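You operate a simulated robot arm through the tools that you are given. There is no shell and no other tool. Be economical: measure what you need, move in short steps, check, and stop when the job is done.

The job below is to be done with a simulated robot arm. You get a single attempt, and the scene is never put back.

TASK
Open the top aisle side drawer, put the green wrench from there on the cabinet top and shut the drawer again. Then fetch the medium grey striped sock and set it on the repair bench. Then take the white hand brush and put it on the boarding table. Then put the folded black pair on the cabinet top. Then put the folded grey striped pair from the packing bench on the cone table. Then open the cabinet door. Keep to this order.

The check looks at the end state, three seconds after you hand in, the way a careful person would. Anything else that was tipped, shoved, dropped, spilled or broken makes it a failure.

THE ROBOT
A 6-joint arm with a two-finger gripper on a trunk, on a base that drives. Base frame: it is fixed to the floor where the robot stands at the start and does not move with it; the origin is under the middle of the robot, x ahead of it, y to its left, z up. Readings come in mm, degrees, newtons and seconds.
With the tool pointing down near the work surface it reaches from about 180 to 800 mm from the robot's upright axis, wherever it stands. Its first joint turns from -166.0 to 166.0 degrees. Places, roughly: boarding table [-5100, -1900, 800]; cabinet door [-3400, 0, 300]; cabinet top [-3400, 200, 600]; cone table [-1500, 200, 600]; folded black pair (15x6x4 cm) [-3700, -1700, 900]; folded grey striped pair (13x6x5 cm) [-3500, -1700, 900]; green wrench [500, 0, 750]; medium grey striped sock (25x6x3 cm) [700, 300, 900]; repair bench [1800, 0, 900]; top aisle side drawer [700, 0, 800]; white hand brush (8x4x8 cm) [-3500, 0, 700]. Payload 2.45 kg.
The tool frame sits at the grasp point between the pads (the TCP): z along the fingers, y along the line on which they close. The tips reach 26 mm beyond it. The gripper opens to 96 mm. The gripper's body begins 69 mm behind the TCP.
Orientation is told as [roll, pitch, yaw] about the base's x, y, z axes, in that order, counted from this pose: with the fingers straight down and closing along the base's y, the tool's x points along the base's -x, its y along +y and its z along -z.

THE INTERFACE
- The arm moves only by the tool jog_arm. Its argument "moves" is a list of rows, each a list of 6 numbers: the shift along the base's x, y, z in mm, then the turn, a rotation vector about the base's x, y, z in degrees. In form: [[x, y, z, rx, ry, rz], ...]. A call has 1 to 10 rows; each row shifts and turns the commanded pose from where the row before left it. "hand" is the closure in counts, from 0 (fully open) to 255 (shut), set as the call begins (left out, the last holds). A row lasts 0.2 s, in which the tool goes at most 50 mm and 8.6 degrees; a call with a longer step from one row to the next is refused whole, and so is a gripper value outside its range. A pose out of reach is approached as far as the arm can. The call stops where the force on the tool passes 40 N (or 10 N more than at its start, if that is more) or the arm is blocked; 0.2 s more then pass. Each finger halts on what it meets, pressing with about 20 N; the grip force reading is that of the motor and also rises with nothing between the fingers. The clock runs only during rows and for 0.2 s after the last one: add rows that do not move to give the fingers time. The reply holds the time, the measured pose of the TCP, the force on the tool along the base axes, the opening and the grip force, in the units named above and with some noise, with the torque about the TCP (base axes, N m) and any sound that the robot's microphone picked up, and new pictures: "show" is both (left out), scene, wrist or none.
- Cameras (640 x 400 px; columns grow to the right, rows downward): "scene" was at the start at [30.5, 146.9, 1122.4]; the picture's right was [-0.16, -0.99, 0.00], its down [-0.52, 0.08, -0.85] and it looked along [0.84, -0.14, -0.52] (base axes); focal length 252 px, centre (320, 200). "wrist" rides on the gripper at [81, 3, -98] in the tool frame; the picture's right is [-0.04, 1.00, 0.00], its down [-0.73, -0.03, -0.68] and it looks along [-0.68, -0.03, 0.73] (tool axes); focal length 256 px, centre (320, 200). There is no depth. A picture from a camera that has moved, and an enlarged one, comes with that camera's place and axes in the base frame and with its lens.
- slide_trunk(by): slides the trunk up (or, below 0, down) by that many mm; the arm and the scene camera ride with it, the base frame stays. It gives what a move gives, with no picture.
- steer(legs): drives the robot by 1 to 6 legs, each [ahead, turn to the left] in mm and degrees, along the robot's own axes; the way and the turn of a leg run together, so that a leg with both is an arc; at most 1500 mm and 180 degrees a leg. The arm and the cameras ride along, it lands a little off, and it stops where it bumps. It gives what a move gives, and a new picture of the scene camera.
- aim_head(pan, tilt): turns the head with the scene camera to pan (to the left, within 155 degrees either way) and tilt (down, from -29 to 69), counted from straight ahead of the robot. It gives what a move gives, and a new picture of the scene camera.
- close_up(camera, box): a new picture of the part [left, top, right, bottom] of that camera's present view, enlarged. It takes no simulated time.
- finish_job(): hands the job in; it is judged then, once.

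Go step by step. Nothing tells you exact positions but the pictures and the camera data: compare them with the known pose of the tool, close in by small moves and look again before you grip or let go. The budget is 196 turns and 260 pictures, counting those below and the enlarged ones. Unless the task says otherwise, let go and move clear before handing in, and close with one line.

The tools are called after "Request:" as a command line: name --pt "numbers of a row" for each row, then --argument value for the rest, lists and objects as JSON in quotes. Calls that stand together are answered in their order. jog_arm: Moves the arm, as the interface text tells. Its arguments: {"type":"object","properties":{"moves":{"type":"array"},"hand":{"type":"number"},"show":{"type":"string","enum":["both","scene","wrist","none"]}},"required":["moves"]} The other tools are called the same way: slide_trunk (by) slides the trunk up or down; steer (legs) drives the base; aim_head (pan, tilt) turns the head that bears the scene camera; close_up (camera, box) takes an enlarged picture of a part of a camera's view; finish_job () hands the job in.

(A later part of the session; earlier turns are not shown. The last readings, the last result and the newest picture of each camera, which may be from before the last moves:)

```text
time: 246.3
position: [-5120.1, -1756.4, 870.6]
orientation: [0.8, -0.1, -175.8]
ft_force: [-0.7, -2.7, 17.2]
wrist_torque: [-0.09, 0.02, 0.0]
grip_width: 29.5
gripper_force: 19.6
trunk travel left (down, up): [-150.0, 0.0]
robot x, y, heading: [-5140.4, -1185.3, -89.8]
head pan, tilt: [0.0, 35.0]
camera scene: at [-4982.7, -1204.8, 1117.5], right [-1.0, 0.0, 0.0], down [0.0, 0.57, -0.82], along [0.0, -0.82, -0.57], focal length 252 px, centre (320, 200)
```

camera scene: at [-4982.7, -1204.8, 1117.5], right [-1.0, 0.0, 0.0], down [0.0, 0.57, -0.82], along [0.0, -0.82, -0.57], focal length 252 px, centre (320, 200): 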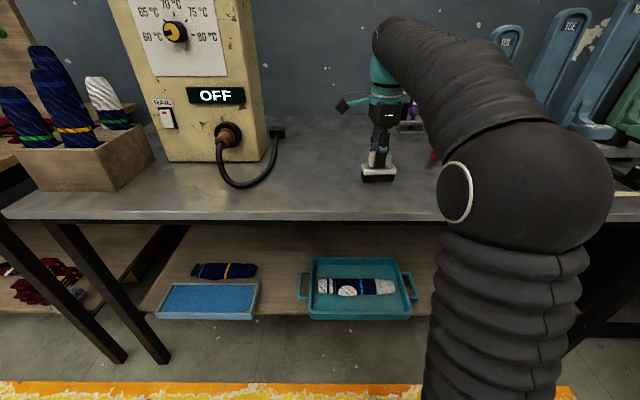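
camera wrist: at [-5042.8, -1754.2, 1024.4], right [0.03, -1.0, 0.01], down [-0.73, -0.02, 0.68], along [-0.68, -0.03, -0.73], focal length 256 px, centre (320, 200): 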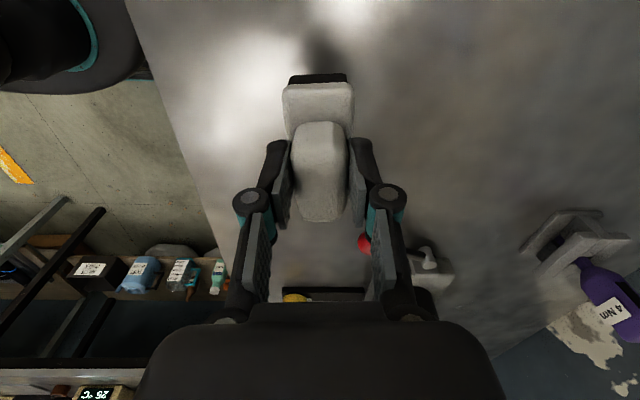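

Contact at 17 N. I'll release gently, pause, and rise straight up.

Request:
jog_arm --hand 60 --pt "0 0 1 0 0 0" --pt "0 0 0 0 0 0" --pt "0 0 0 0 0 0" --pt "0 0 10 0 0 0" --pt "0 0 20 0 0 0" --pt "0 0 25 0 0 0" --pt "0 30 20 0 0 0" --pt "0 40 15 0 0 0" --pt "0 40 15 0 0 0" --pt "0 40 10 0 0 0"

```text
time: 248.5
position: [-5119.4, -1607.2, 984.0]
orientation: [0.6, -0.1, -175.9]
ft_force: [0.0, -0.7, -0.7]
wrist_torque: [0.11, 0.03, 0.01]
grip_width: 73.7
gripper_force: 0.1
trunk travel left (down, up): [-150.0, 0.0]
robot x, y, heading: [-5141.7, -1181.4, -89.9]
head pan, tilt: [0.0, 35.0]
camera scene: at [-4982.7, -1205.9, 1117.1], right [-1.0, 0.0, 0.0], down [0.0, 0.57, -0.82], along [0.0, -0.82, -0.57], focal length 252 px, centre (320, 200)
camera wrist: at [-5037.6, -1604.0, 1082.0], right [0.03, -1.0, 0.01], down [-0.73, -0.02, 0.68], along [-0.68, -0.03, -0.73], focal length 256 px, centre (320, 200)
```

scene: 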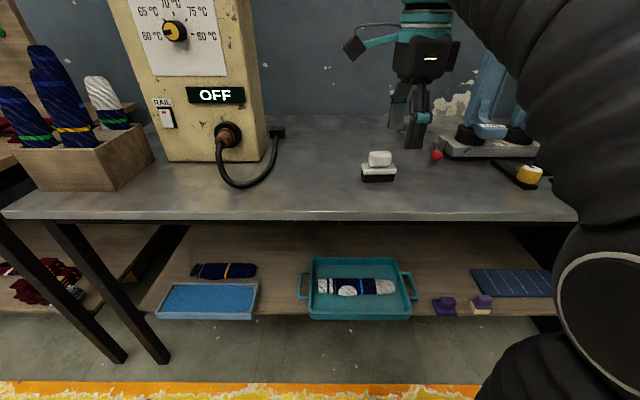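
wrist: 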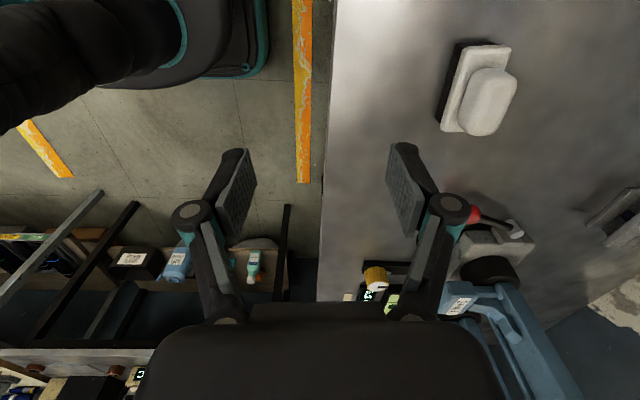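

The brush stands on the boarding table. Next is the packing bench, to find the folded black pair near [-3700, -1700].

Request:
steer --legs '[[-240, 0], [0, 90], [1480, 0], [0, -90]]'

Request:
aim_head --pan 0 --tilt 32

```text
time: 264.8
position: [-3641.3, -1347.5, 983.8]
orientation: [0.5, -0.1, -174.8]
ft_force: [0.1, 0.2, 0.3]
wrist_torque: [-0.02, 0.0, -0.02]
grip_width: 73.4
gripper_force: 0.0
trunk travel left (down, up): [-150.0, 0.0]
robot x, y, heading: [-3676.6, -920.2, -88.9]
head pan, tilt: [0.0, 35.0]
camera scene: at [-3512.2, -943.2, 1117.1], right [-1.0, -0.02, 0.0], down [-0.01, 0.57, -0.82], along [0.02, -0.82, -0.57], focal length 252 px, centre (320, 200)
```

scene: 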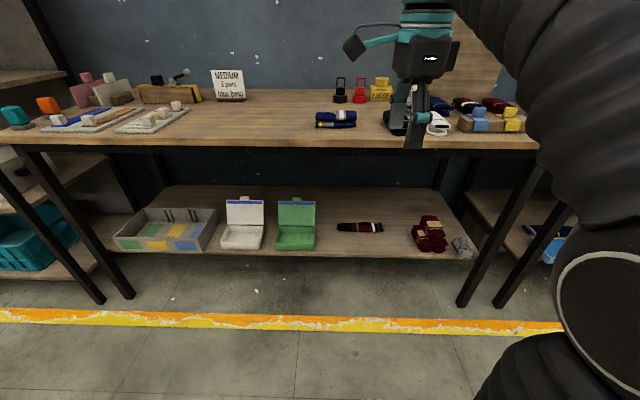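

```text
time: 265.5
position: [-3639.9, -1347.8, 985.1]
orientation: [0.5, -0.1, -174.6]
ft_force: [-0.2, 0.0, 0.1]
wrist_torque: [-0.01, -0.01, 0.0]
grip_width: 73.4
gripper_force: 0.0
trunk travel left (down, up): [-150.0, 0.0]
robot x, y, heading: [-3677.2, -923.1, -88.5]
head pan, tilt: [0.0, 32.0]
camera scene: at [-3512.1, -944.7, 1121.7], right [-1.0, -0.02, 0.0], down [-0.01, 0.53, -0.85], along [0.02, -0.85, -0.53], focal length 252 px, centre (320, 200)
```

scene: 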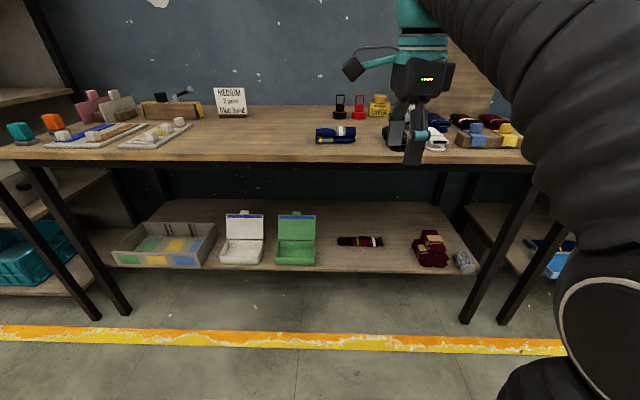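

Request:
close_up --camera "scene" --box '[290, 80, 530, 180]'

Request:
close_up --camera "wrist" --box '[0, 0, 640, 400]'

```text
2.67 times, centred on (410, 130) of scene
camera zoom: at [-3512.1, -944.7, 1121.7], right [-1.0, -0.02, 0.0], down [-0.01, 0.53, -0.85], along [0.02, -0.85, -0.53], focal length 672 px, centre (80, 387)
```

zoom: 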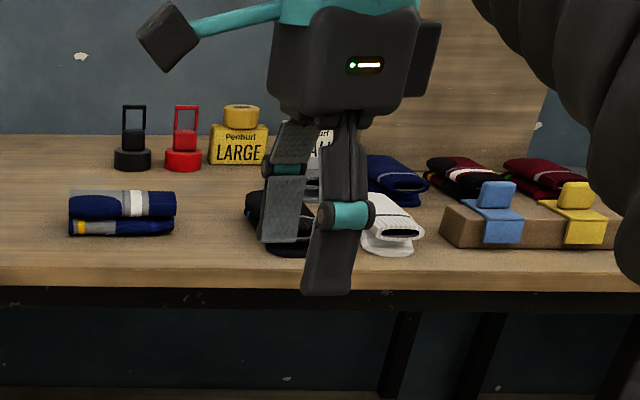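

```text
1.00 times, centred on (320, 200) of wrist (not enlarged: the box is as wide or as high as the picture)
camera zoom: at [-3559.5, -1342.6, 1082.4], right [0.05, -1.0, 0.01], down [-0.73, -0.03, 0.68], along [-0.68, -0.04, -0.73], focal length 256 px, centre (320, 200)
```

zoom: 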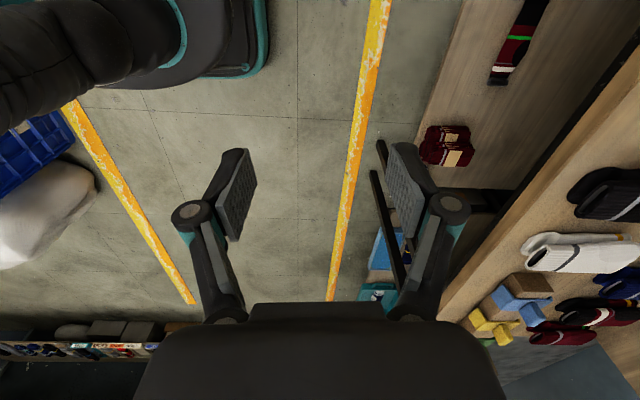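

The black pair lies at about [-3700, -1690], long axis along y, beside a white pair. I'll turn the gripper to close along x and drive closer.

Request:
jog_arm --hand 0 --pt "0 0 2 0 0 8.5" --pt "0 0 2 0 0 8.5" --pt "0 0 2 0 0 8.5" --pt "0 0 2 0 0 8.5" --pt "0 0 2 0 0 8.5" --pt "0 0 2 0 0 8.5" --pt "0 0 2 0 0 8.5" --pt "0 0 0 0 0 8.5" --pt "0 0 0 0 0 8.5" --pt "0 0 0 0 0 8.2" --show "none"

Request:
steer --legs '[[195, 0]]'

Request:
close_up --camera "wrist" --box '[0, 0, 640, 400]'

```text
time: 267.7
position: [-3640.3, -1347.7, 997.9]
orientation: [0.5, -0.2, -89.9]
ft_force: [-1.9, 1.0, -0.2]
wrist_torque: [0.0, -0.02, 0.03]
grip_width: 96.0
gripper_force: 0.1
trunk travel left (down, up): [-150.0, 0.0]
robot x, y, heading: [-3672.1, -918.8, -88.5]
head pan, tilt: [0.0, 32.0]
```

```text
time: 269.2
position: [-3637.7, -1542.4, 998.0]
orientation: [0.5, 0.0, -90.1]
ft_force: [0.0, -0.2, 0.0]
wrist_torque: [-0.01, -0.01, -0.01]
grip_width: 95.8
gripper_force: 0.0
trunk travel left (down, up): [-150.0, 0.0]
robot x, y, heading: [-3668.9, -1119.5, -89.0]
head pan, tilt: [0.0, 32.0]
camera scene: at [-3508.1, -1140.6, 1121.8], right [-1.0, -0.02, 0.0], down [-0.01, 0.53, -0.85], along [0.02, -0.85, -0.53], focal length 252 px, centre (320, 200)
```

scene: 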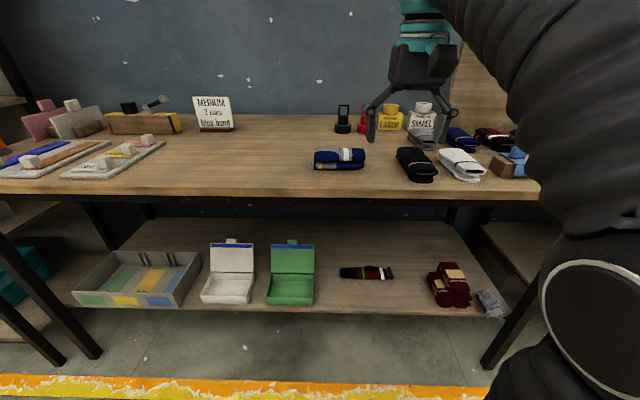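

```text
1.00 times, centred on (320, 200) of wrist (not enlarged: the box is as wide or as high as the picture)
camera zoom: at [-3635.4, -1461.6, 1096.4], right [1.0, -0.04, 0.01], down [-0.04, -0.73, 0.68], along [-0.02, -0.68, -0.73], focal length 256 px, centre (320, 200)
```

zoom: 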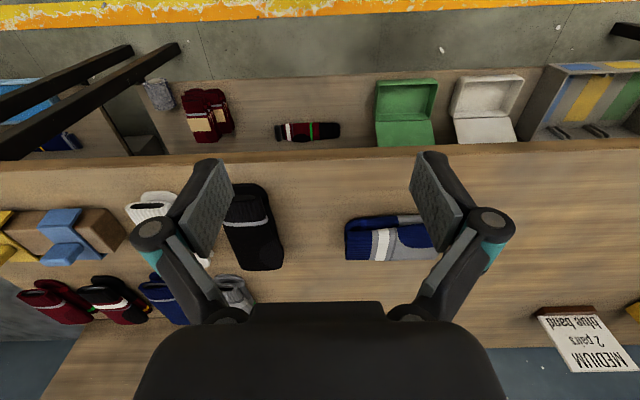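

The black pair's axis runs from (-3712, -1621) to (-3731, -1784), with the white pair about 30 mm to its side. I'll narrow the opening to 76 mm, align the yaw and move over it.

Request:
jog_arm --hand 53 --pt "-17 -32 -8 0 0 -6.5" --pt "-17 -32 -10 0 0 0" --pt "-17 -32 -10 0 0 0" --pt "-17 -32 -10 0 0 0" --pt "-16 -30 -10 0 0 0" --show "wrist"

```text
time: 270.4
position: [-3721.1, -1700.0, 950.6]
orientation: [0.6, -0.2, -96.7]
ft_force: [0.7, 0.4, 0.7]
wrist_torque: [-0.06, 0.02, 0.03]
grip_width: 76.2
gripper_force: 0.1
trunk travel left (down, up): [-150.0, 0.0]
robot x, y, heading: [-3669.2, -1118.8, -88.7]
head pan, tilt: [0.0, 32.0]
camera wrist: at [-3710.3, -1619.1, 1048.6], right [0.99, -0.16, 0.01], down [-0.12, -0.72, 0.68], along [-0.1, -0.67, -0.73], focal length 256 px, centre (320, 200)
```

wrist: 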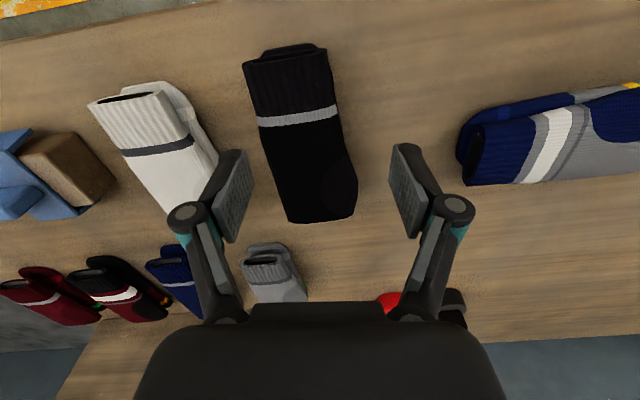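

The axis is nearly along y with its centre at about [-3729, -1707]. I'll fine-adjust and descend.

Request:
jog_arm --pt "-8 -6 -10 0 0 3.5" --pt "0 0 -15 0 0 0" --pt "0 0 -10 0 0 0" --pt "0 0 -6 0 0 0" --pt "0 0 -4 0 0 0" --show "wrist"

```text
time: 271.6
position: [-3729.3, -1707.0, 905.0]
orientation: [0.6, 0.0, -93.1]
ft_force: [0.3, 0.5, 0.0]
wrist_torque: [0.01, -0.02, 0.02]
grip_width: 75.9
gripper_force: 0.1
trunk travel left (down, up): [-150.0, 0.0]
robot x, y, heading: [-3669.8, -1116.9, -88.9]
head pan, tilt: [0.0, 32.0]
camera wrist: at [-3723.2, -1625.6, 1003.1], right [1.0, -0.09, 0.01], down [-0.08, -0.73, 0.68], along [-0.06, -0.68, -0.73], focal length 256 px, centre (320, 200)
```

wrist: 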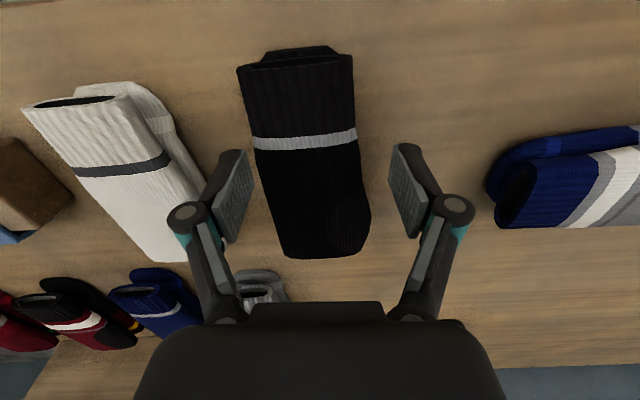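

Centred, with the tips near the bench. Closing.

Request:
jog_arm --hand 255 --pt "0 0 -1 0 0 0" --pt "0 0 0 0 0 0" --pt "0 0 0 0 0 0" --pt "0 0 0 0 0 0" --show "wrist"

```text
time: 272.1
position: [-3732.3, -1705.2, 910.5]
orientation: [0.4, -0.8, -93.4]
ft_force: [-4.7, 2.5, 17.6]
wrist_torque: [0.25, 0.1, 0.02]
grip_width: 5.9
gripper_force: 19.8
trunk travel left (down, up): [-150.0, 0.0]
robot x, y, heading: [-3666.3, -1121.2, -89.0]
head pan, tilt: [0.0, 32.0]
stopped in row 2: the force on the tool passed its limit at 47 N (the readings are from after the stop); the commanded pose is now the measured one
camera wrist: at [-3725.0, -1622.4, 1007.7], right [1.0, -0.1, 0.01], down [-0.08, -0.72, 0.69], along [-0.06, -0.69, -0.72], focal length 256 px, centre (320, 200)
```

wrist: 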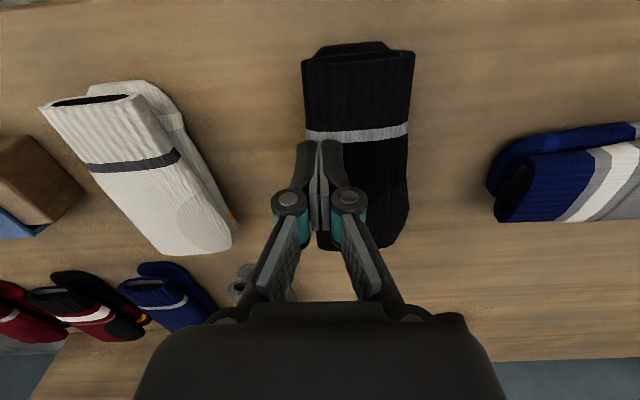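

The fingers closed on top of the pair and nudged it sideways: the surface is lower here than I assumed. I'll rise and remeasure.

Request:
jog_arm --pt "0 0 15 0 0.8 0" --pt "0 0 25 0 0 0" --show "none"

Request:
jog_arm --hand 53 --pt "0 0 0 0 0 0" --pt "0 0 0 0 0 0" --pt "0 0 0 0 0 0"

Request:
close_up --camera "scene" --box '[300, 100, 540, 220]'

```text
time: 272.8
position: [-3730.6, -1705.9, 948.2]
orientation: [-0.4, -0.7, -93.3]
ft_force: [0.4, -0.5, 0.4]
wrist_torque: [-0.02, -0.02, 0.0]
grip_width: 0.0
gripper_force: 19.7
trunk travel left (down, up): [-150.0, 0.0]
robot x, y, heading: [-3669.2, -1113.9, -88.9]
head pan, tilt: [0.0, 32.0]
```

```text
time: 273.6
position: [-3731.7, -1707.0, 948.4]
orientation: [-0.4, -0.8, -93.2]
ft_force: [-0.1, -0.1, 0.0]
wrist_torque: [0.0, 0.01, 0.02]
grip_width: 76.2
gripper_force: 0.0
trunk travel left (down, up): [-150.0, 0.0]
robot x, y, heading: [-3669.9, -1119.2, -88.8]
head pan, tilt: [0.0, 32.0]
camera scene: at [-3508.2, -1140.8, 1121.8], right [-1.0, -0.02, 0.0], down [-0.01, 0.53, -0.85], along [0.02, -0.85, -0.53], focal length 252 px, centre (320, 200)
camera wrist: at [-3722.4, -1624.0, 1045.7], right [1.0, -0.1, -0.01], down [-0.07, -0.72, 0.69], along [-0.07, -0.69, -0.72], focal length 256 px, centre (320, 200)
```

scene: 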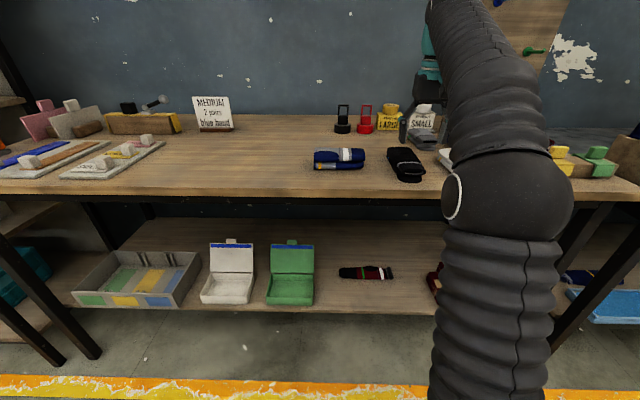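
wrist: 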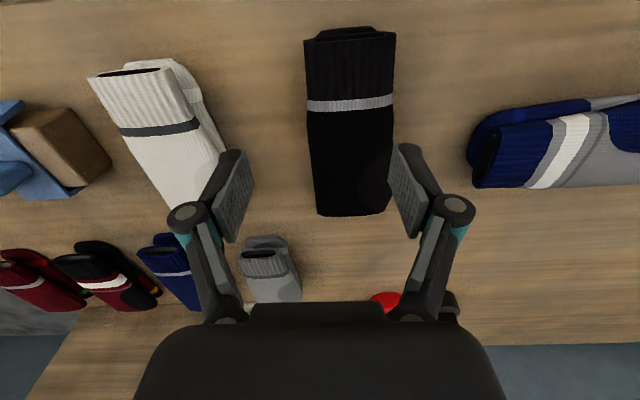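

```text
2.67 times, centred on (420, 160) of scene
camera zoom: at [-3508.2, -1140.8, 1121.8], right [-1.0, -0.02, 0.0], down [-0.01, 0.53, -0.85], along [0.02, -0.85, -0.53], focal length 672 px, centre (53, 307)
```

zoom: 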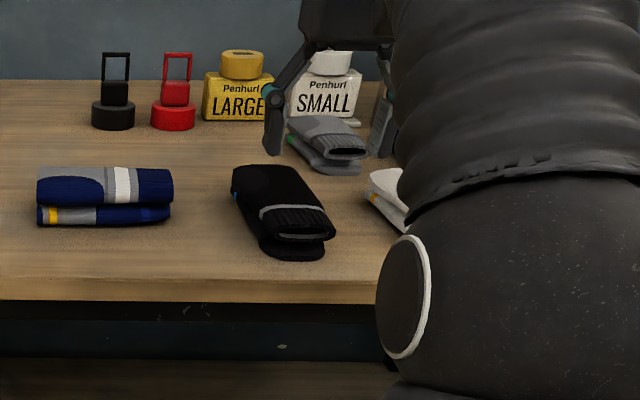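

Triangulation puts the pair's top at z about 885, so the bench is near 845; the pair now sits at x -3708, y -1655 to -1808, and the others look unmoved. I'll realign and descend deeper.

Request:
jog_arm --hand 20 --pt "12 -11 0 0.8 -0.4 3" --pt "12 -11 -5 0 0 0" --pt "0 0 -15 0 0 0" --show "wrist"

```text
time: 274.4
position: [-3707.6, -1727.6, 928.2]
orientation: [-0.1, 0.0, -90.1]
ft_force: [0.8, 0.3, 0.1]
wrist_torque: [0.05, 0.0, 0.0]
grip_width: 88.4
gripper_force: 0.2
trunk travel left (down, up): [-150.0, 0.0]
robot x, y, heading: [-3662.1, -1120.0, -88.9]
head pan, tilt: [0.0, 32.0]
camera wrist: at [-3703.4, -1646.7, 1027.2], right [1.0, -0.04, 0.0], down [-0.03, -0.73, 0.68], along [-0.03, -0.68, -0.73], focal length 256 px, centre (320, 200)
```

wrist: 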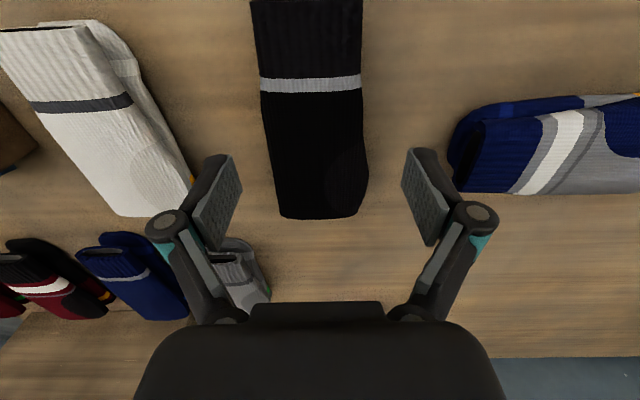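

Aligned; descending until light contact.

Request:
jog_arm --pt "0 0 -15 0 0 0" --pt "0 0 -15 0 0 0" --pt "0 0 -10 0 0 0" --pt "0 0 -5 0 0 0" --pt "0 0 -4 0 0 0" --pt "0 0 -3 0 0 0" --show "wrist"

```text
time: 275.8
position: [-3707.3, -1727.7, 877.4]
orientation: [0.1, 0.0, -90.2]
ft_force: [0.6, -0.1, 0.4]
wrist_torque: [-0.02, 0.01, -0.04]
grip_width: 88.4
gripper_force: 0.0
trunk travel left (down, up): [-150.0, 0.0]
robot x, y, heading: [-3666.2, -1120.3, -88.8]
head pan, tilt: [0.0, 32.0]
camera wrist: at [-3704.0, -1646.8, 974.8], right [1.0, -0.04, 0.0], down [-0.03, -0.73, 0.68], along [-0.03, -0.68, -0.73], focal length 256 px, centre (320, 200)
```

wrist: 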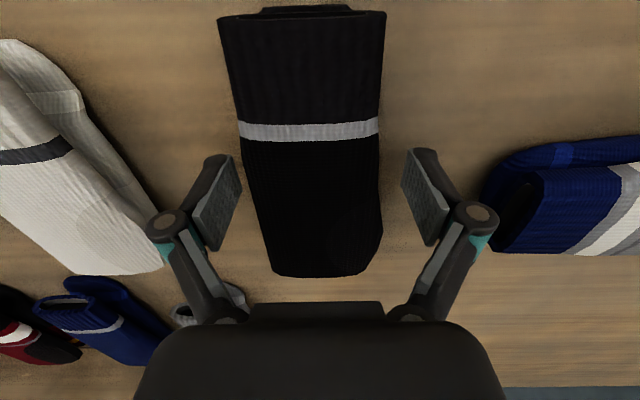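

Request:
jog_arm --hand 255 --pt "0 0 -2 0 0 0" --pt "0 0 0 0 0 0" --pt "0 0 0 0 0 0" --pt "0 0 0 0 0 0" --pt "0 0 0 0 0 0" --show "wrist"

```text
time: 276.9
position: [-3708.3, -1727.7, 875.9]
orientation: [0.0, 0.0, -90.2]
ft_force: [-2.2, -2.2, 12.5]
wrist_torque: [-0.07, -0.02, 0.01]
grip_width: 53.6
gripper_force: 19.9
trunk travel left (down, up): [-150.0, 0.0]
robot x, y, heading: [-3672.0, -1120.1, -89.0]
head pan, tilt: [0.0, 32.0]
camera wrist: at [-3704.1, -1646.3, 973.4], right [1.0, -0.04, 0.0], down [-0.03, -0.73, 0.68], along [-0.03, -0.68, -0.73], focal length 256 px, centre (320, 200)
```

wrist: 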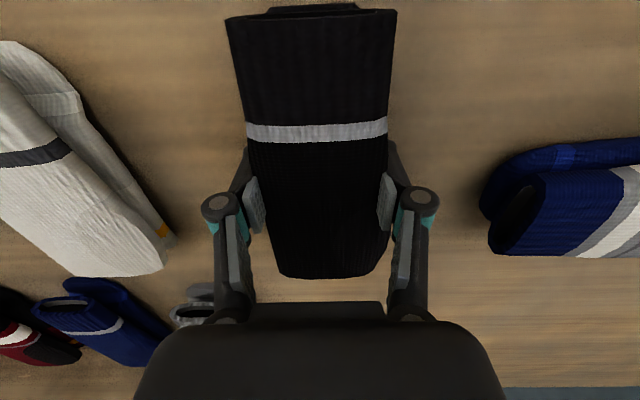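

Gripped at 53.6 mm around the pair. I'll lift slowly and check.

Request:
jog_arm --pt "0 0 4 0 0 0" --pt "0 0 6 0 0 0" --pt "0 0 8 0 0 0" --pt "0 0 10 0 0 0" --pt "0 0 12 0 0 0" --pt "0 12 15 0 0 0" --pt "0 25 15 0 0 0" --pt "0 30 15 0 0 0" --pt "0 40 12 0 0 0" --pt "0 40 10 0 0 0"

```text
time: 279.1
position: [-3708.8, -1581.6, 981.6]
orientation: [0.0, 0.1, -90.2]
ft_force: [0.0, -0.3, -0.8]
wrist_torque: [0.03, -0.03, -0.02]
grip_width: 53.5
gripper_force: 20.0
trunk travel left (down, up): [-150.0, 0.0]
robot x, y, heading: [-3668.6, -1120.7, -89.1]
head pan, tilt: [0.0, 32.0]
camera scene: at [-3508.2, -1141.3, 1121.7], right [-1.0, -0.02, 0.0], down [-0.01, 0.53, -0.85], along [0.02, -0.85, -0.53], focal length 252 px, centre (320, 200)
camera wrist: at [-3704.7, -1500.6, 1079.2], right [1.0, -0.04, 0.0], down [-0.03, -0.73, 0.68], along [-0.03, -0.68, -0.74], focal length 256 px, centre (320, 200)
```

scene: 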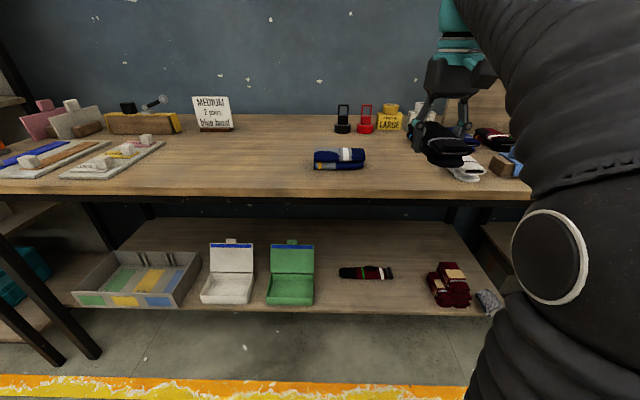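
wrist: 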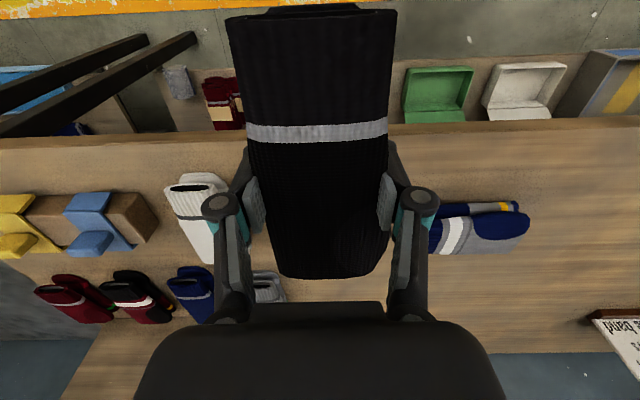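

The pair is held and the rest of the bench is untouched. I'll back off, turn around and approach the cabinet.

Request:
steer --legs '[[-200, 0], [0, 180], [385, 0]]'

Request:
aim_head --pan 0 --tilt 45

```text
time: 290.1
position: [-3638.2, -69.6, 981.2]
orientation: [0.1, 0.0, 89.6]
ft_force: [-0.2, -0.3, -0.8]
wrist_torque: [0.03, -0.02, -0.02]
grip_width: 53.6
gripper_force: 19.9
trunk travel left (down, up): [-150.0, 0.0]
robot x, y, heading: [-3679.3, -532.4, 91.0]
head pan, tilt: [0.0, 32.0]
camera scene: at [-3835.2, -501.6, 1121.8], right [1.0, 0.02, 0.0], down [0.01, -0.53, -0.85], along [-0.02, 0.85, -0.53], focal length 252 px, centre (320, 200)
```

scene: 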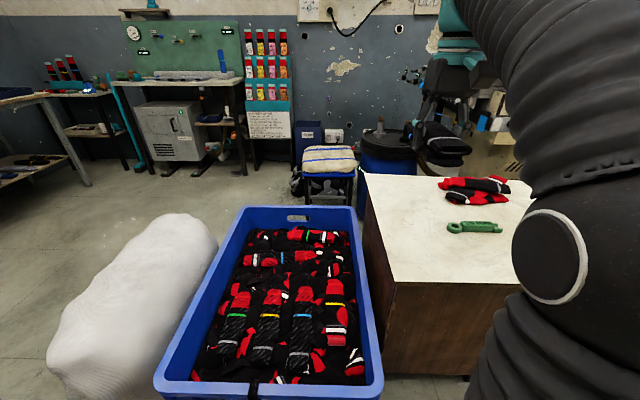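

```text
time: 290.9
position: [-3639.0, -68.4, 981.9]
orientation: [0.0, 0.1, 89.7]
ft_force: [0.4, -0.1, -1.2]
wrist_torque: [-0.02, -0.03, 0.0]
grip_width: 53.6
gripper_force: 19.6
trunk travel left (down, up): [-150.0, 0.0]
robot x, y, heading: [-3679.4, -534.7, 91.0]
head pan, tilt: [0.0, 45.0]
camera scene: at [-3835.1, -509.8, 1102.3], right [1.0, 0.02, 0.0], down [0.01, -0.71, -0.71], along [-0.01, 0.71, -0.71], focal length 252 px, centre (320, 200)
```

scene: 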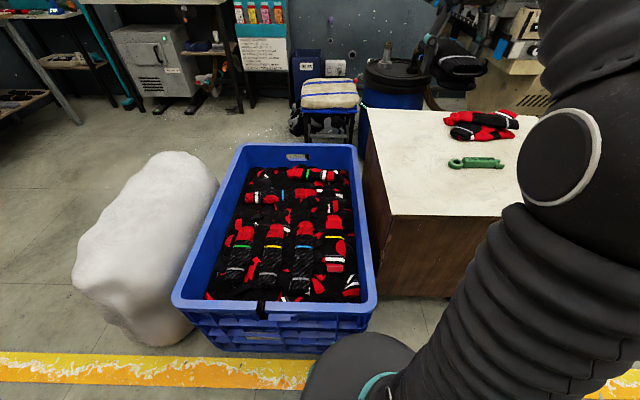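

Cabinet top left edge is at x about -3665 and the wrench's left end about -3435. I'll set the black pair at about [-3555, 110].

Request:
jog_arm --pt "14 30 0 0 0 0" --pt "14 30 -20 0 0 0" --pt "14 30 -30 0 0 0" --pt "14 30 -30 0 0 0" --pt "14 30 -30 0 0 0" --pt "14 28 -35 0 0 0" --pt "0 0 -45 0 0 0" --pt "0 0 -45 0 0 0" --pt "0 0 -45 0 0 0"

```text
time: 292.9
position: [-3554.8, 109.6, 700.6]
orientation: [0.1, 0.0, 89.7]
ft_force: [0.7, -0.1, -0.9]
wrist_torque: [0.02, -0.01, 0.0]
grip_width: 53.3
gripper_force: 19.9
trunk travel left (down, up): [-150.0, 0.0]
robot x, y, heading: [-3680.4, -534.3, 90.7]
head pan, tilt: [0.0, 45.0]
camera scene: at [-3835.1, -510.0, 1102.3], right [1.0, 0.02, 0.0], down [0.01, -0.71, -0.71], along [-0.01, 0.71, -0.71], focal length 252 px, centre (320, 200)
camera wrist: at [-3558.6, 27.8, 799.4], right [-1.0, 0.04, 0.0], down [0.03, 0.73, 0.68], along [0.03, 0.68, -0.73], focal length 256 px, centre (320, 200)
```

scene: 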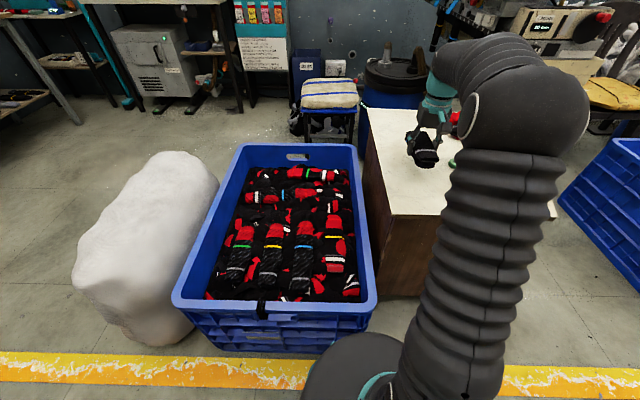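
wrist: 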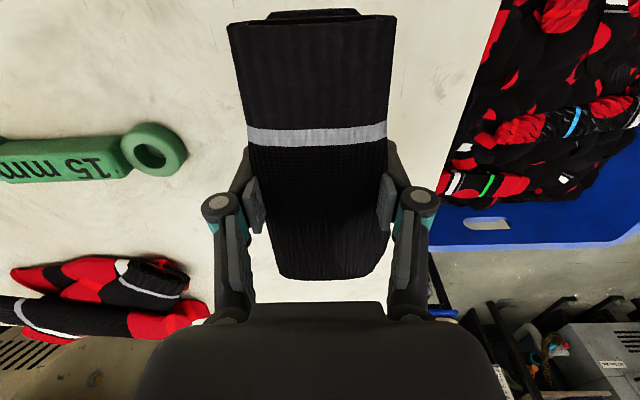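

Good spot between wrench and edge. Lowering to contact.

Request:
jog_arm --pt "0 0 -20 0 0 0" --pt "0 0 -15 0 0 0" --pt "0 0 -8 0 0 0" --pt "0 0 -5 0 0 0" --pt "0 0 -4 0 0 0" --pt "0 0 -4 0 0 0" --pt "0 0 -3 0 0 0" --show "wrist"

```text
time: 294.5
position: [-3554.6, 109.9, 645.4]
orientation: [-0.1, -0.2, 89.7]
ft_force: [-0.3, -2.5, 17.1]
wrist_torque: [-0.39, 0.12, -0.01]
grip_width: 53.6
gripper_force: 19.7
trunk travel left (down, up): [-150.0, 0.0]
robot x, y, heading: [-3679.2, -529.0, 91.0]
head pan, tilt: [0.0, 45.0]
camera wrist: at [-3558.6, 27.2, 743.0], right [-1.0, 0.04, 0.0], down [0.03, 0.73, 0.68], along [0.03, 0.68, -0.73], focal length 256 px, centre (320, 200)
```

wrist: 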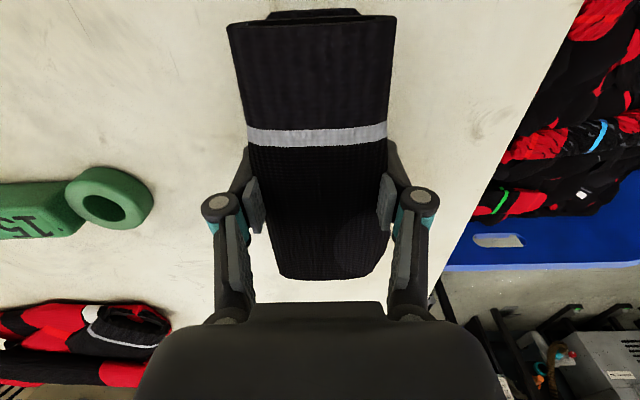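

Contact. Opening and rising.

Request:
jog_arm --hand 40 --pt "0 0 0 0 0 0" --pt "0 0 0 0 0 0" --pt "0 0 5 0 0 0" --pt "0 0 20 0 0 0" --pt "0 0 40 0 0 0" --pt "0 -15 45 0 0 0" --pt "0 -25 40 0 0 0" --pt "0 -30 38 0 0 0" --pt "0 -30 38 0 0 0" --pt "0 -30 38 0 0 0"

```text
time: 296.7
position: [-3556.7, -22.6, 906.9]
orientation: [0.0, 0.1, 89.7]
ft_force: [0.3, 0.6, -0.6]
wrist_torque: [-0.02, 0.0, -0.02]
grip_width: 81.0
gripper_force: 0.2
trunk travel left (down, up): [-150.0, 0.0]
robot x, y, heading: [-3681.2, -530.2, 91.4]
head pan, tilt: [0.0, 45.0]
camera scene: at [-3835.0, -509.4, 1102.2], right [1.0, 0.02, 0.0], down [0.01, -0.71, -0.71], along [-0.01, 0.71, -0.71], focal length 252 px, centre (320, 200)
camera wrist: at [-3559.1, -103.8, 1003.8], right [-1.0, 0.04, 0.0], down [0.03, 0.73, 0.68], along [0.03, 0.68, -0.74], focal length 256 px, centre (320, 200)
```

scene: 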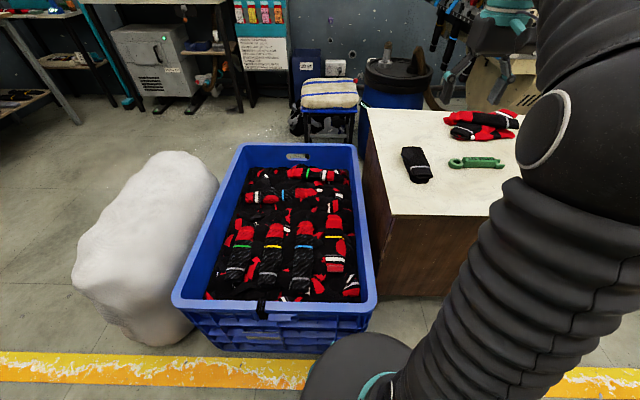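
wrist: 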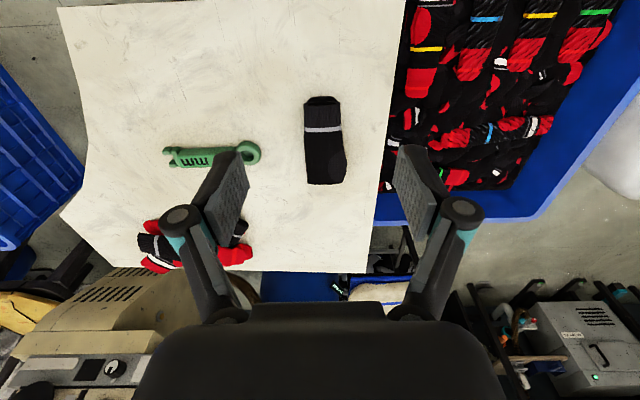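

The black pair is set down. Now for the grey striped pair near [-3535, -1735], long axis along x: I'll tuck and turn the gripper 90°, then drive back to the packing bench.

Request:
jog_arm --hand 20 --pt "0 -15 15 0 0 -8.5" --pt "0 -15 15 0 0 -8.5" --pt "0 -15 15 0 0 -8.5" --pt "-5 -15 15 0 0 -8.5" --pt "-5 -10 12 0 0 -8.5" --pt "-5 0 0 0 0 -8.5" --pt "-5 0 0 0 0 -8.5" --pt "-5 0 0 0 0 -8.5" --pt "-5 0 0 0 0 -8.5" --pt "0 0 0 0 0 -8.5" --show "none"

Request:
steer --legs '[[-385, 0], [0, -180], [225, 0]]'

Request:
close_up --camera "wrist" --box '[0, 0, 640, 400]'

```text
time: 298.9
position: [-3584.0, -91.1, 978.4]
orientation: [0.0, 0.0, 4.7]
ft_force: [0.2, -0.7, -0.1]
wrist_torque: [-0.01, -0.01, -0.01]
grip_width: 88.3
gripper_force: 0.0
trunk travel left (down, up): [-150.0, 0.0]
robot x, y, heading: [-3676.9, -531.5, 91.3]
head pan, tilt: [0.0, 45.0]
```

```text
time: 310.0
position: [-3774.6, -1583.1, 977.3]
orientation: [0.1, 0.1, -176.2]
ft_force: [0.9, 1.3, -0.2]
wrist_torque: [-0.03, -0.01, 0.0]
grip_width: 88.8
gripper_force: 0.2
trunk travel left (down, up): [-150.0, 0.0]
robot x, y, heading: [-3672.9, -1142.7, -90.1]
head pan, tilt: [0.0, 45.0]
camera scene: at [-3512.0, -1159.6, 1102.3], right [-1.0, 0.0, 0.0], down [0.0, 0.71, -0.71], along [0.0, -0.71, -0.71], focal length 252 px, centre (320, 200)
```

scene: 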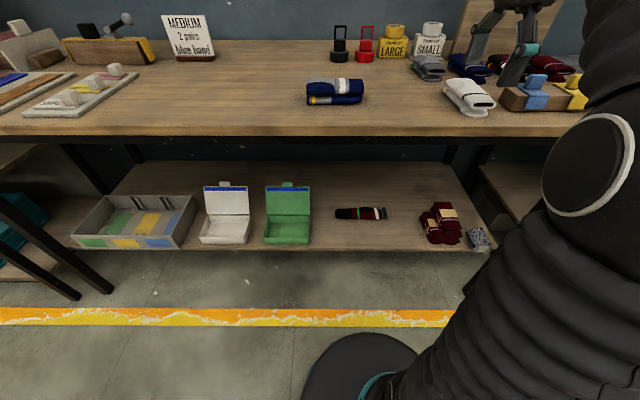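

```text
1.00 times, centred on (320, 200) of wrist (not enlarged: the box is as wide or as high as the picture)
camera zoom: at [-3692.1, -1580.0, 1076.5], right [0.03, -1.0, 0.0], down [-0.73, -0.02, 0.68], along [-0.68, -0.02, -0.73], focal length 256 px, centre (320, 200)
```

zoom: 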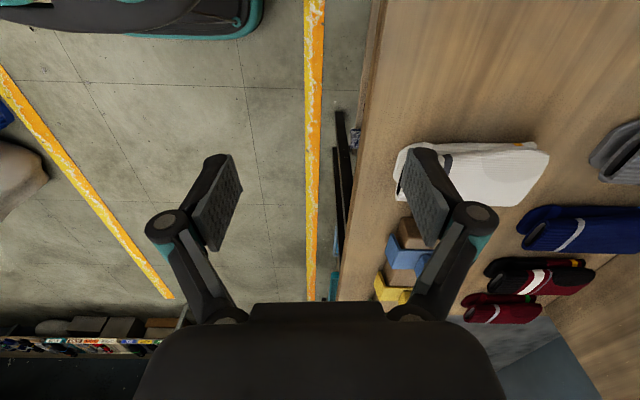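

The striped pair is at about [-3548, -1727]. I'll swing over toward it and look.

Request:
jog_arm --pt "38 -5 0 0 0 0" --pt "38 -5 0 0 0 0" --pt "38 -5 0 0 0 0" --pt "38 -5 0 0 0 0" --pt "38 -5 0 0 0 0" --pt "38 -5 0 0 0 0" --pt "0 -30 -5 0 0 0"

```text
time: 311.6
position: [-3545.0, -1641.4, 974.7]
orientation: [0.0, -0.1, -176.4]
ft_force: [0.2, 0.5, -0.3]
wrist_torque: [-0.06, -0.03, -0.01]
grip_width: 88.4
gripper_force: 0.1
trunk travel left (down, up): [-150.0, 0.0]
robot x, y, heading: [-3671.1, -1140.8, -89.7]
head pan, tilt: [0.0, 45.0]
camera scene: at [-3512.0, -1159.3, 1102.3], right [-1.0, 0.0, 0.0], down [0.0, 0.71, -0.71], along [0.0, -0.71, -0.71], focal length 252 px, centre (320, 200)
camera wrist: at [-3463.2, -1639.5, 1072.0], right [0.02, -1.0, 0.0], down [-0.73, -0.02, 0.68], along [-0.68, -0.02, -0.73], focal length 256 px, centre (320, 200)
```

scene: 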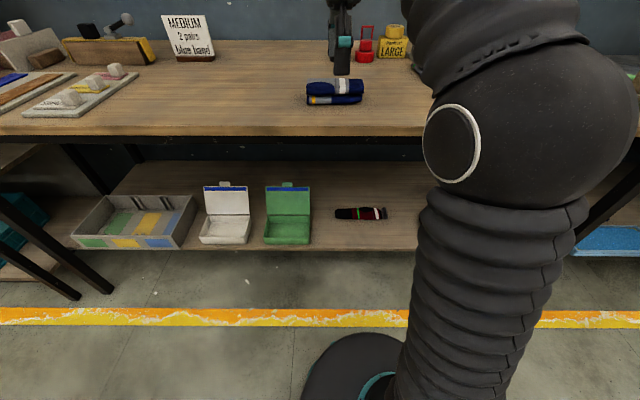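
wrist: 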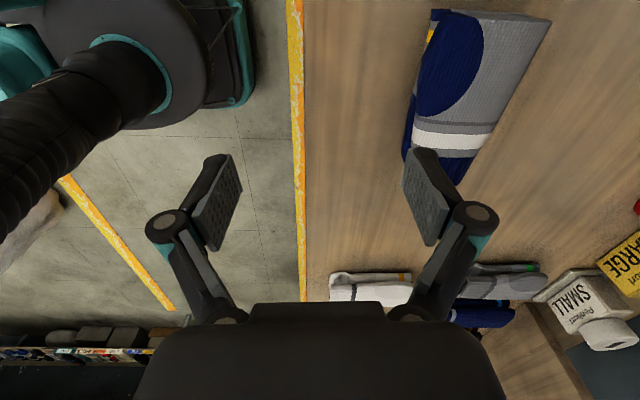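

I need a shorter reach to come down from above, so I'll drive 70 mm closer and rotate 6° to match the pair's tilt.

Request:
steer --legs '[[70, 0]]'

Request:
jog_arm --pt "0 -12 -10 0 0 6" --pt "0 -12 -15 0 0 0" --pt "0 -12 -10 0 0 0" --show "wrist"

```text
time: 312.6
position: [-3544.4, -1710.5, 972.8]
orientation: [0.0, 0.0, -176.4]
ft_force: [0.2, -0.2, 0.3]
wrist_torque: [-0.02, -0.01, 0.0]
grip_width: 88.4
gripper_force: 0.1
trunk travel left (down, up): [-150.0, 0.0]
robot x, y, heading: [-3670.3, -1213.5, -90.0]
head pan, tilt: [0.0, 45.0]
camera scene: at [-3511.9, -1229.3, 1102.3], right [-1.0, 0.0, 0.0], down [0.0, 0.71, -0.71], along [0.0, -0.71, -0.71], focal length 252 px, centre (320, 200)
```

scene: 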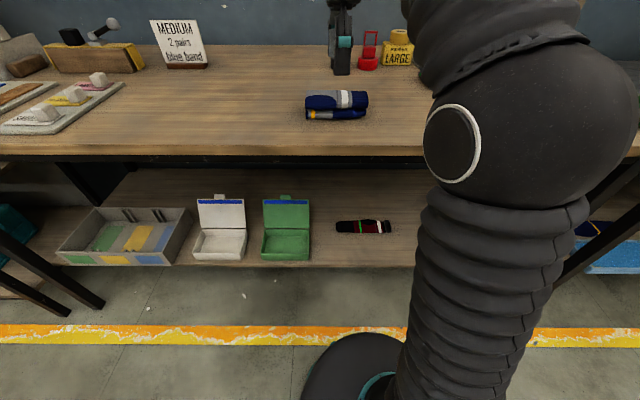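

```text
time: 313.4
position: [-3543.7, -1746.4, 938.7]
orientation: [0.0, 0.1, -170.2]
ft_force: [-0.5, 0.3, 0.1]
wrist_torque: [0.0, 0.0, -0.04]
grip_width: 88.4
gripper_force: 0.0
trunk travel left (down, up): [-150.0, 0.0]
robot x, y, heading: [-3673.3, -1209.2, -90.0]
head pan, tilt: [0.0, 45.0]
camera wrist: at [-3463.8, -1736.2, 1036.8], right [0.13, -0.99, 0.0], down [-0.73, -0.1, 0.68], along [-0.67, -0.09, -0.73], focal length 256 px, centre (320, 200)
```

wrist: 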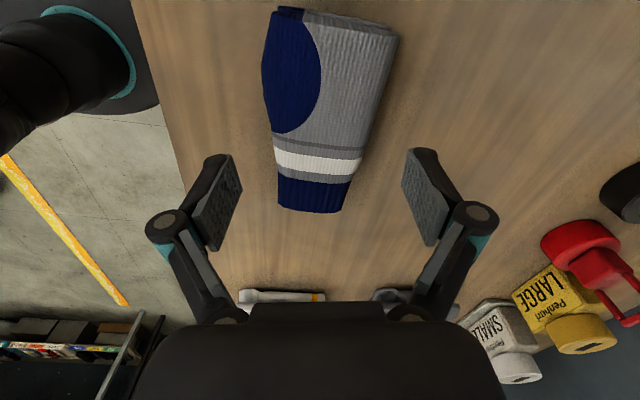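

Centre at about [-3547, -1748], tilt only about 2°. I'll correct the yaw by -4° and descend.

Request:
jog_arm --pt "-3 -2 -10 0 0 -4" --pt "0 0 -15 0 0 0" --pt "0 0 -15 0 0 0" --pt "0 0 -10 0 0 0" --pt "0 0 -7 0 0 0" --pt "0 0 -4 0 0 0" --pt "0 0 -2 0 0 0" --show "wrist"

```text
time: 315.0
position: [-3547.2, -1748.8, 875.9]
orientation: [0.0, 0.1, -174.4]
ft_force: [0.6, 0.1, -0.1]
wrist_torque: [-0.02, 0.01, 0.0]
grip_width: 88.9
gripper_force: 0.0
trunk travel left (down, up): [-150.0, 0.0]
robot x, y, heading: [-3672.0, -1208.6, -89.9]
head pan, tilt: [0.0, 45.0]
camera wrist: at [-3466.0, -1744.3, 973.2], right [0.06, -1.0, 0.0], down [-0.73, -0.04, 0.68], along [-0.68, -0.04, -0.73], focal length 256 px, centre (320, 200)
```

wrist: 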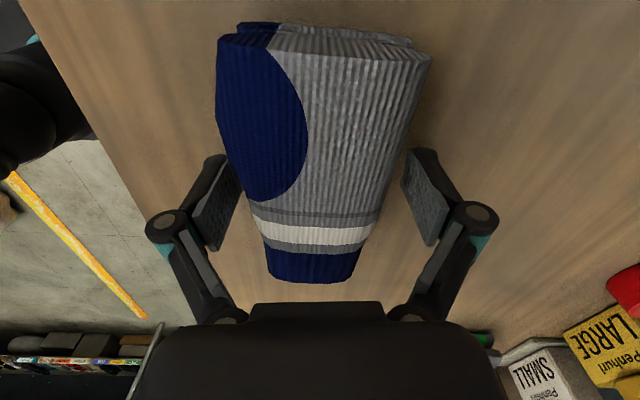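

Straddled and centred. Closing.

Request:
jog_arm --hand 255 --pt "0 0 0 0 0 0" --pt "0 0 0 0 0 0" --pt "0 0 0 0 0 0" --pt "0 0 0 0 0 0" --pt "0 0 0 0 0 0" --show "wrist"

```text
time: 316.2
position: [-3548.0, -1749.2, 875.1]
orientation: [0.0, 0.1, -174.3]
ft_force: [-0.6, 0.4, 4.9]
wrist_torque: [-0.06, 0.0, -0.21]
grip_width: 55.8
gripper_force: 19.5
trunk travel left (down, up): [-150.0, 0.0]
robot x, y, heading: [-3670.6, -1213.5, -89.9]
head pan, tilt: [0.0, 45.0]
camera wrist: at [-3466.1, -1744.2, 973.7], right [0.06, -1.0, 0.0], down [-0.73, -0.04, 0.68], along [-0.68, -0.04, -0.73], focal length 256 px, centre (320, 200)
```

wrist: 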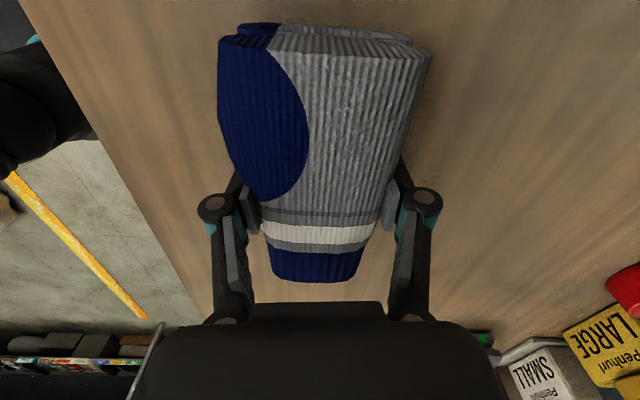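

Gripped at 55.8 mm. Lifting and tucking.

Request:
jog_arm --pt "0 0 4 0 0 0" --pt "0 0 6 0 0 0" --pt "0 0 10 0 0 0" --pt "0 0 15 0 0 0" --pt "0 0 20 0 0 0" --pt "-10 20 15 0 0 0" --pt "-10 30 15 0 0 0" --pt "-10 30 12 0 0 0" --pt "-10 30 10 0 0 0"

```text
time: 318.2
position: [-3588.8, -1638.9, 981.5]
orientation: [-0.1, -0.1, -174.3]
ft_force: [0.0, -1.1, 0.0]
wrist_torque: [0.06, 0.0, -0.01]
grip_width: 55.3
gripper_force: 19.4
trunk travel left (down, up): [-150.0, 0.0]
robot x, y, heading: [-3673.8, -1216.1, -90.0]
head pan, tilt: [0.0, 45.0]
camera scene: at [-3511.8, -1229.8, 1102.2], right [-1.0, 0.0, 0.0], down [0.0, 0.71, -0.71], along [0.0, -0.71, -0.71], focal length 252 px, centre (320, 200)
camera wrist: at [-3506.7, -1634.8, 1080.1], right [0.06, -1.0, 0.0], down [-0.73, -0.05, 0.68], along [-0.68, -0.04, -0.73], focal length 256 px, centre (320, 200)
```

scene: 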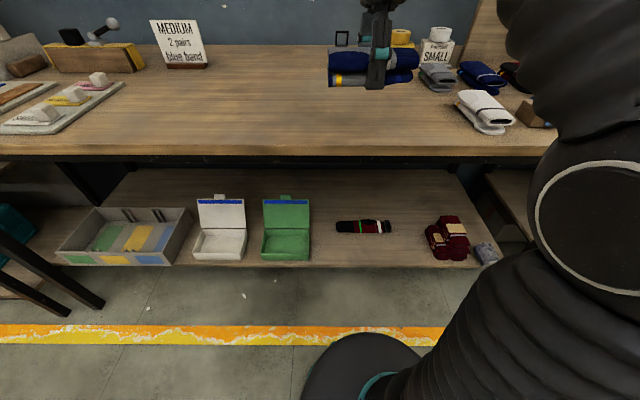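
wrist: 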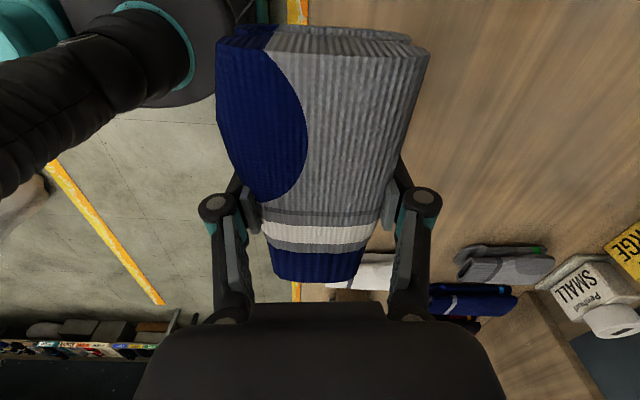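

Held. Now to the cone table.

Request:
steer --legs '[[-290, 0], [0, 90], [1080, 0], [1040, 0], [0, 90]]'

Request:
aim_head --pan 5 --tilt 32

```text
time: 338.1
position: [-1626.5, -501.1, 982.7]
orientation: [0.0, 0.0, 6.3]
ft_force: [-0.2, -0.1, -0.8]
wrist_torque: [-0.02, 0.01, -0.01]
grip_width: 53.3
gripper_force: 19.9
trunk travel left (down, up): [-150.0, 0.0]
robot x, y, heading: [-1537.6, -931.3, 90.6]
head pan, tilt: [0.0, 45.0]
camera scene: at [-1694.6, -903.7, 1102.3], right [1.0, 0.01, 0.0], down [0.01, -0.71, -0.71], along [-0.01, 0.71, -0.71], focal length 252 px, centre (320, 200)
```

scene: 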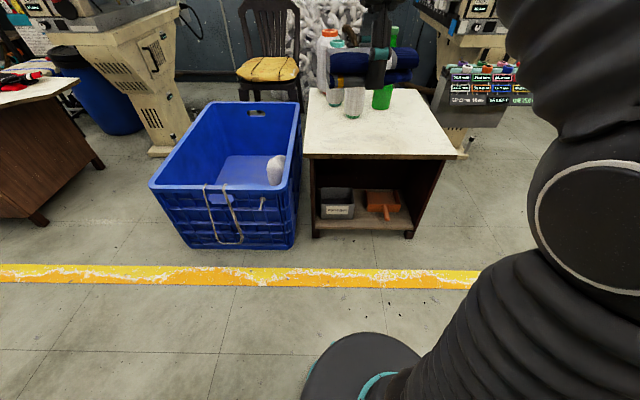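

```text
time: 338.8
position: [-1626.5, -501.4, 980.9]
orientation: [0.0, 0.0, 6.2]
ft_force: [0.5, -0.3, -1.1]
wrist_torque: [0.03, 0.0, 0.01]
grip_width: 53.5
gripper_force: 19.7
trunk travel left (down, up): [-150.0, 0.0]
robot x, y, heading: [-1540.0, -929.0, 90.6]
head pan, tilt: [5.0, 32.0]
camera scene: at [-1702.5, -895.9, 1121.7], right [1.0, 0.1, 0.0], down [0.05, -0.53, -0.85], along [-0.08, 0.84, -0.53], focal length 252 px, centre (320, 200)
```

scene: 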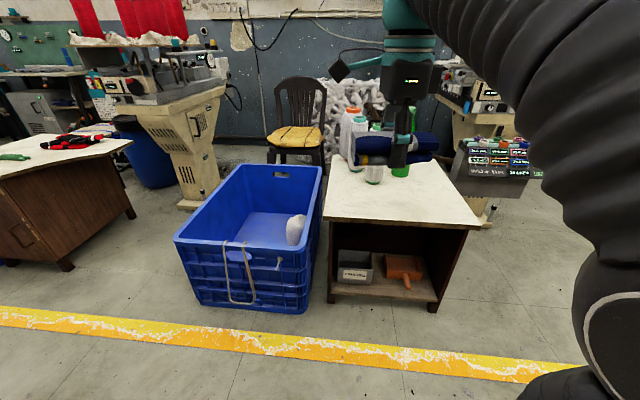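

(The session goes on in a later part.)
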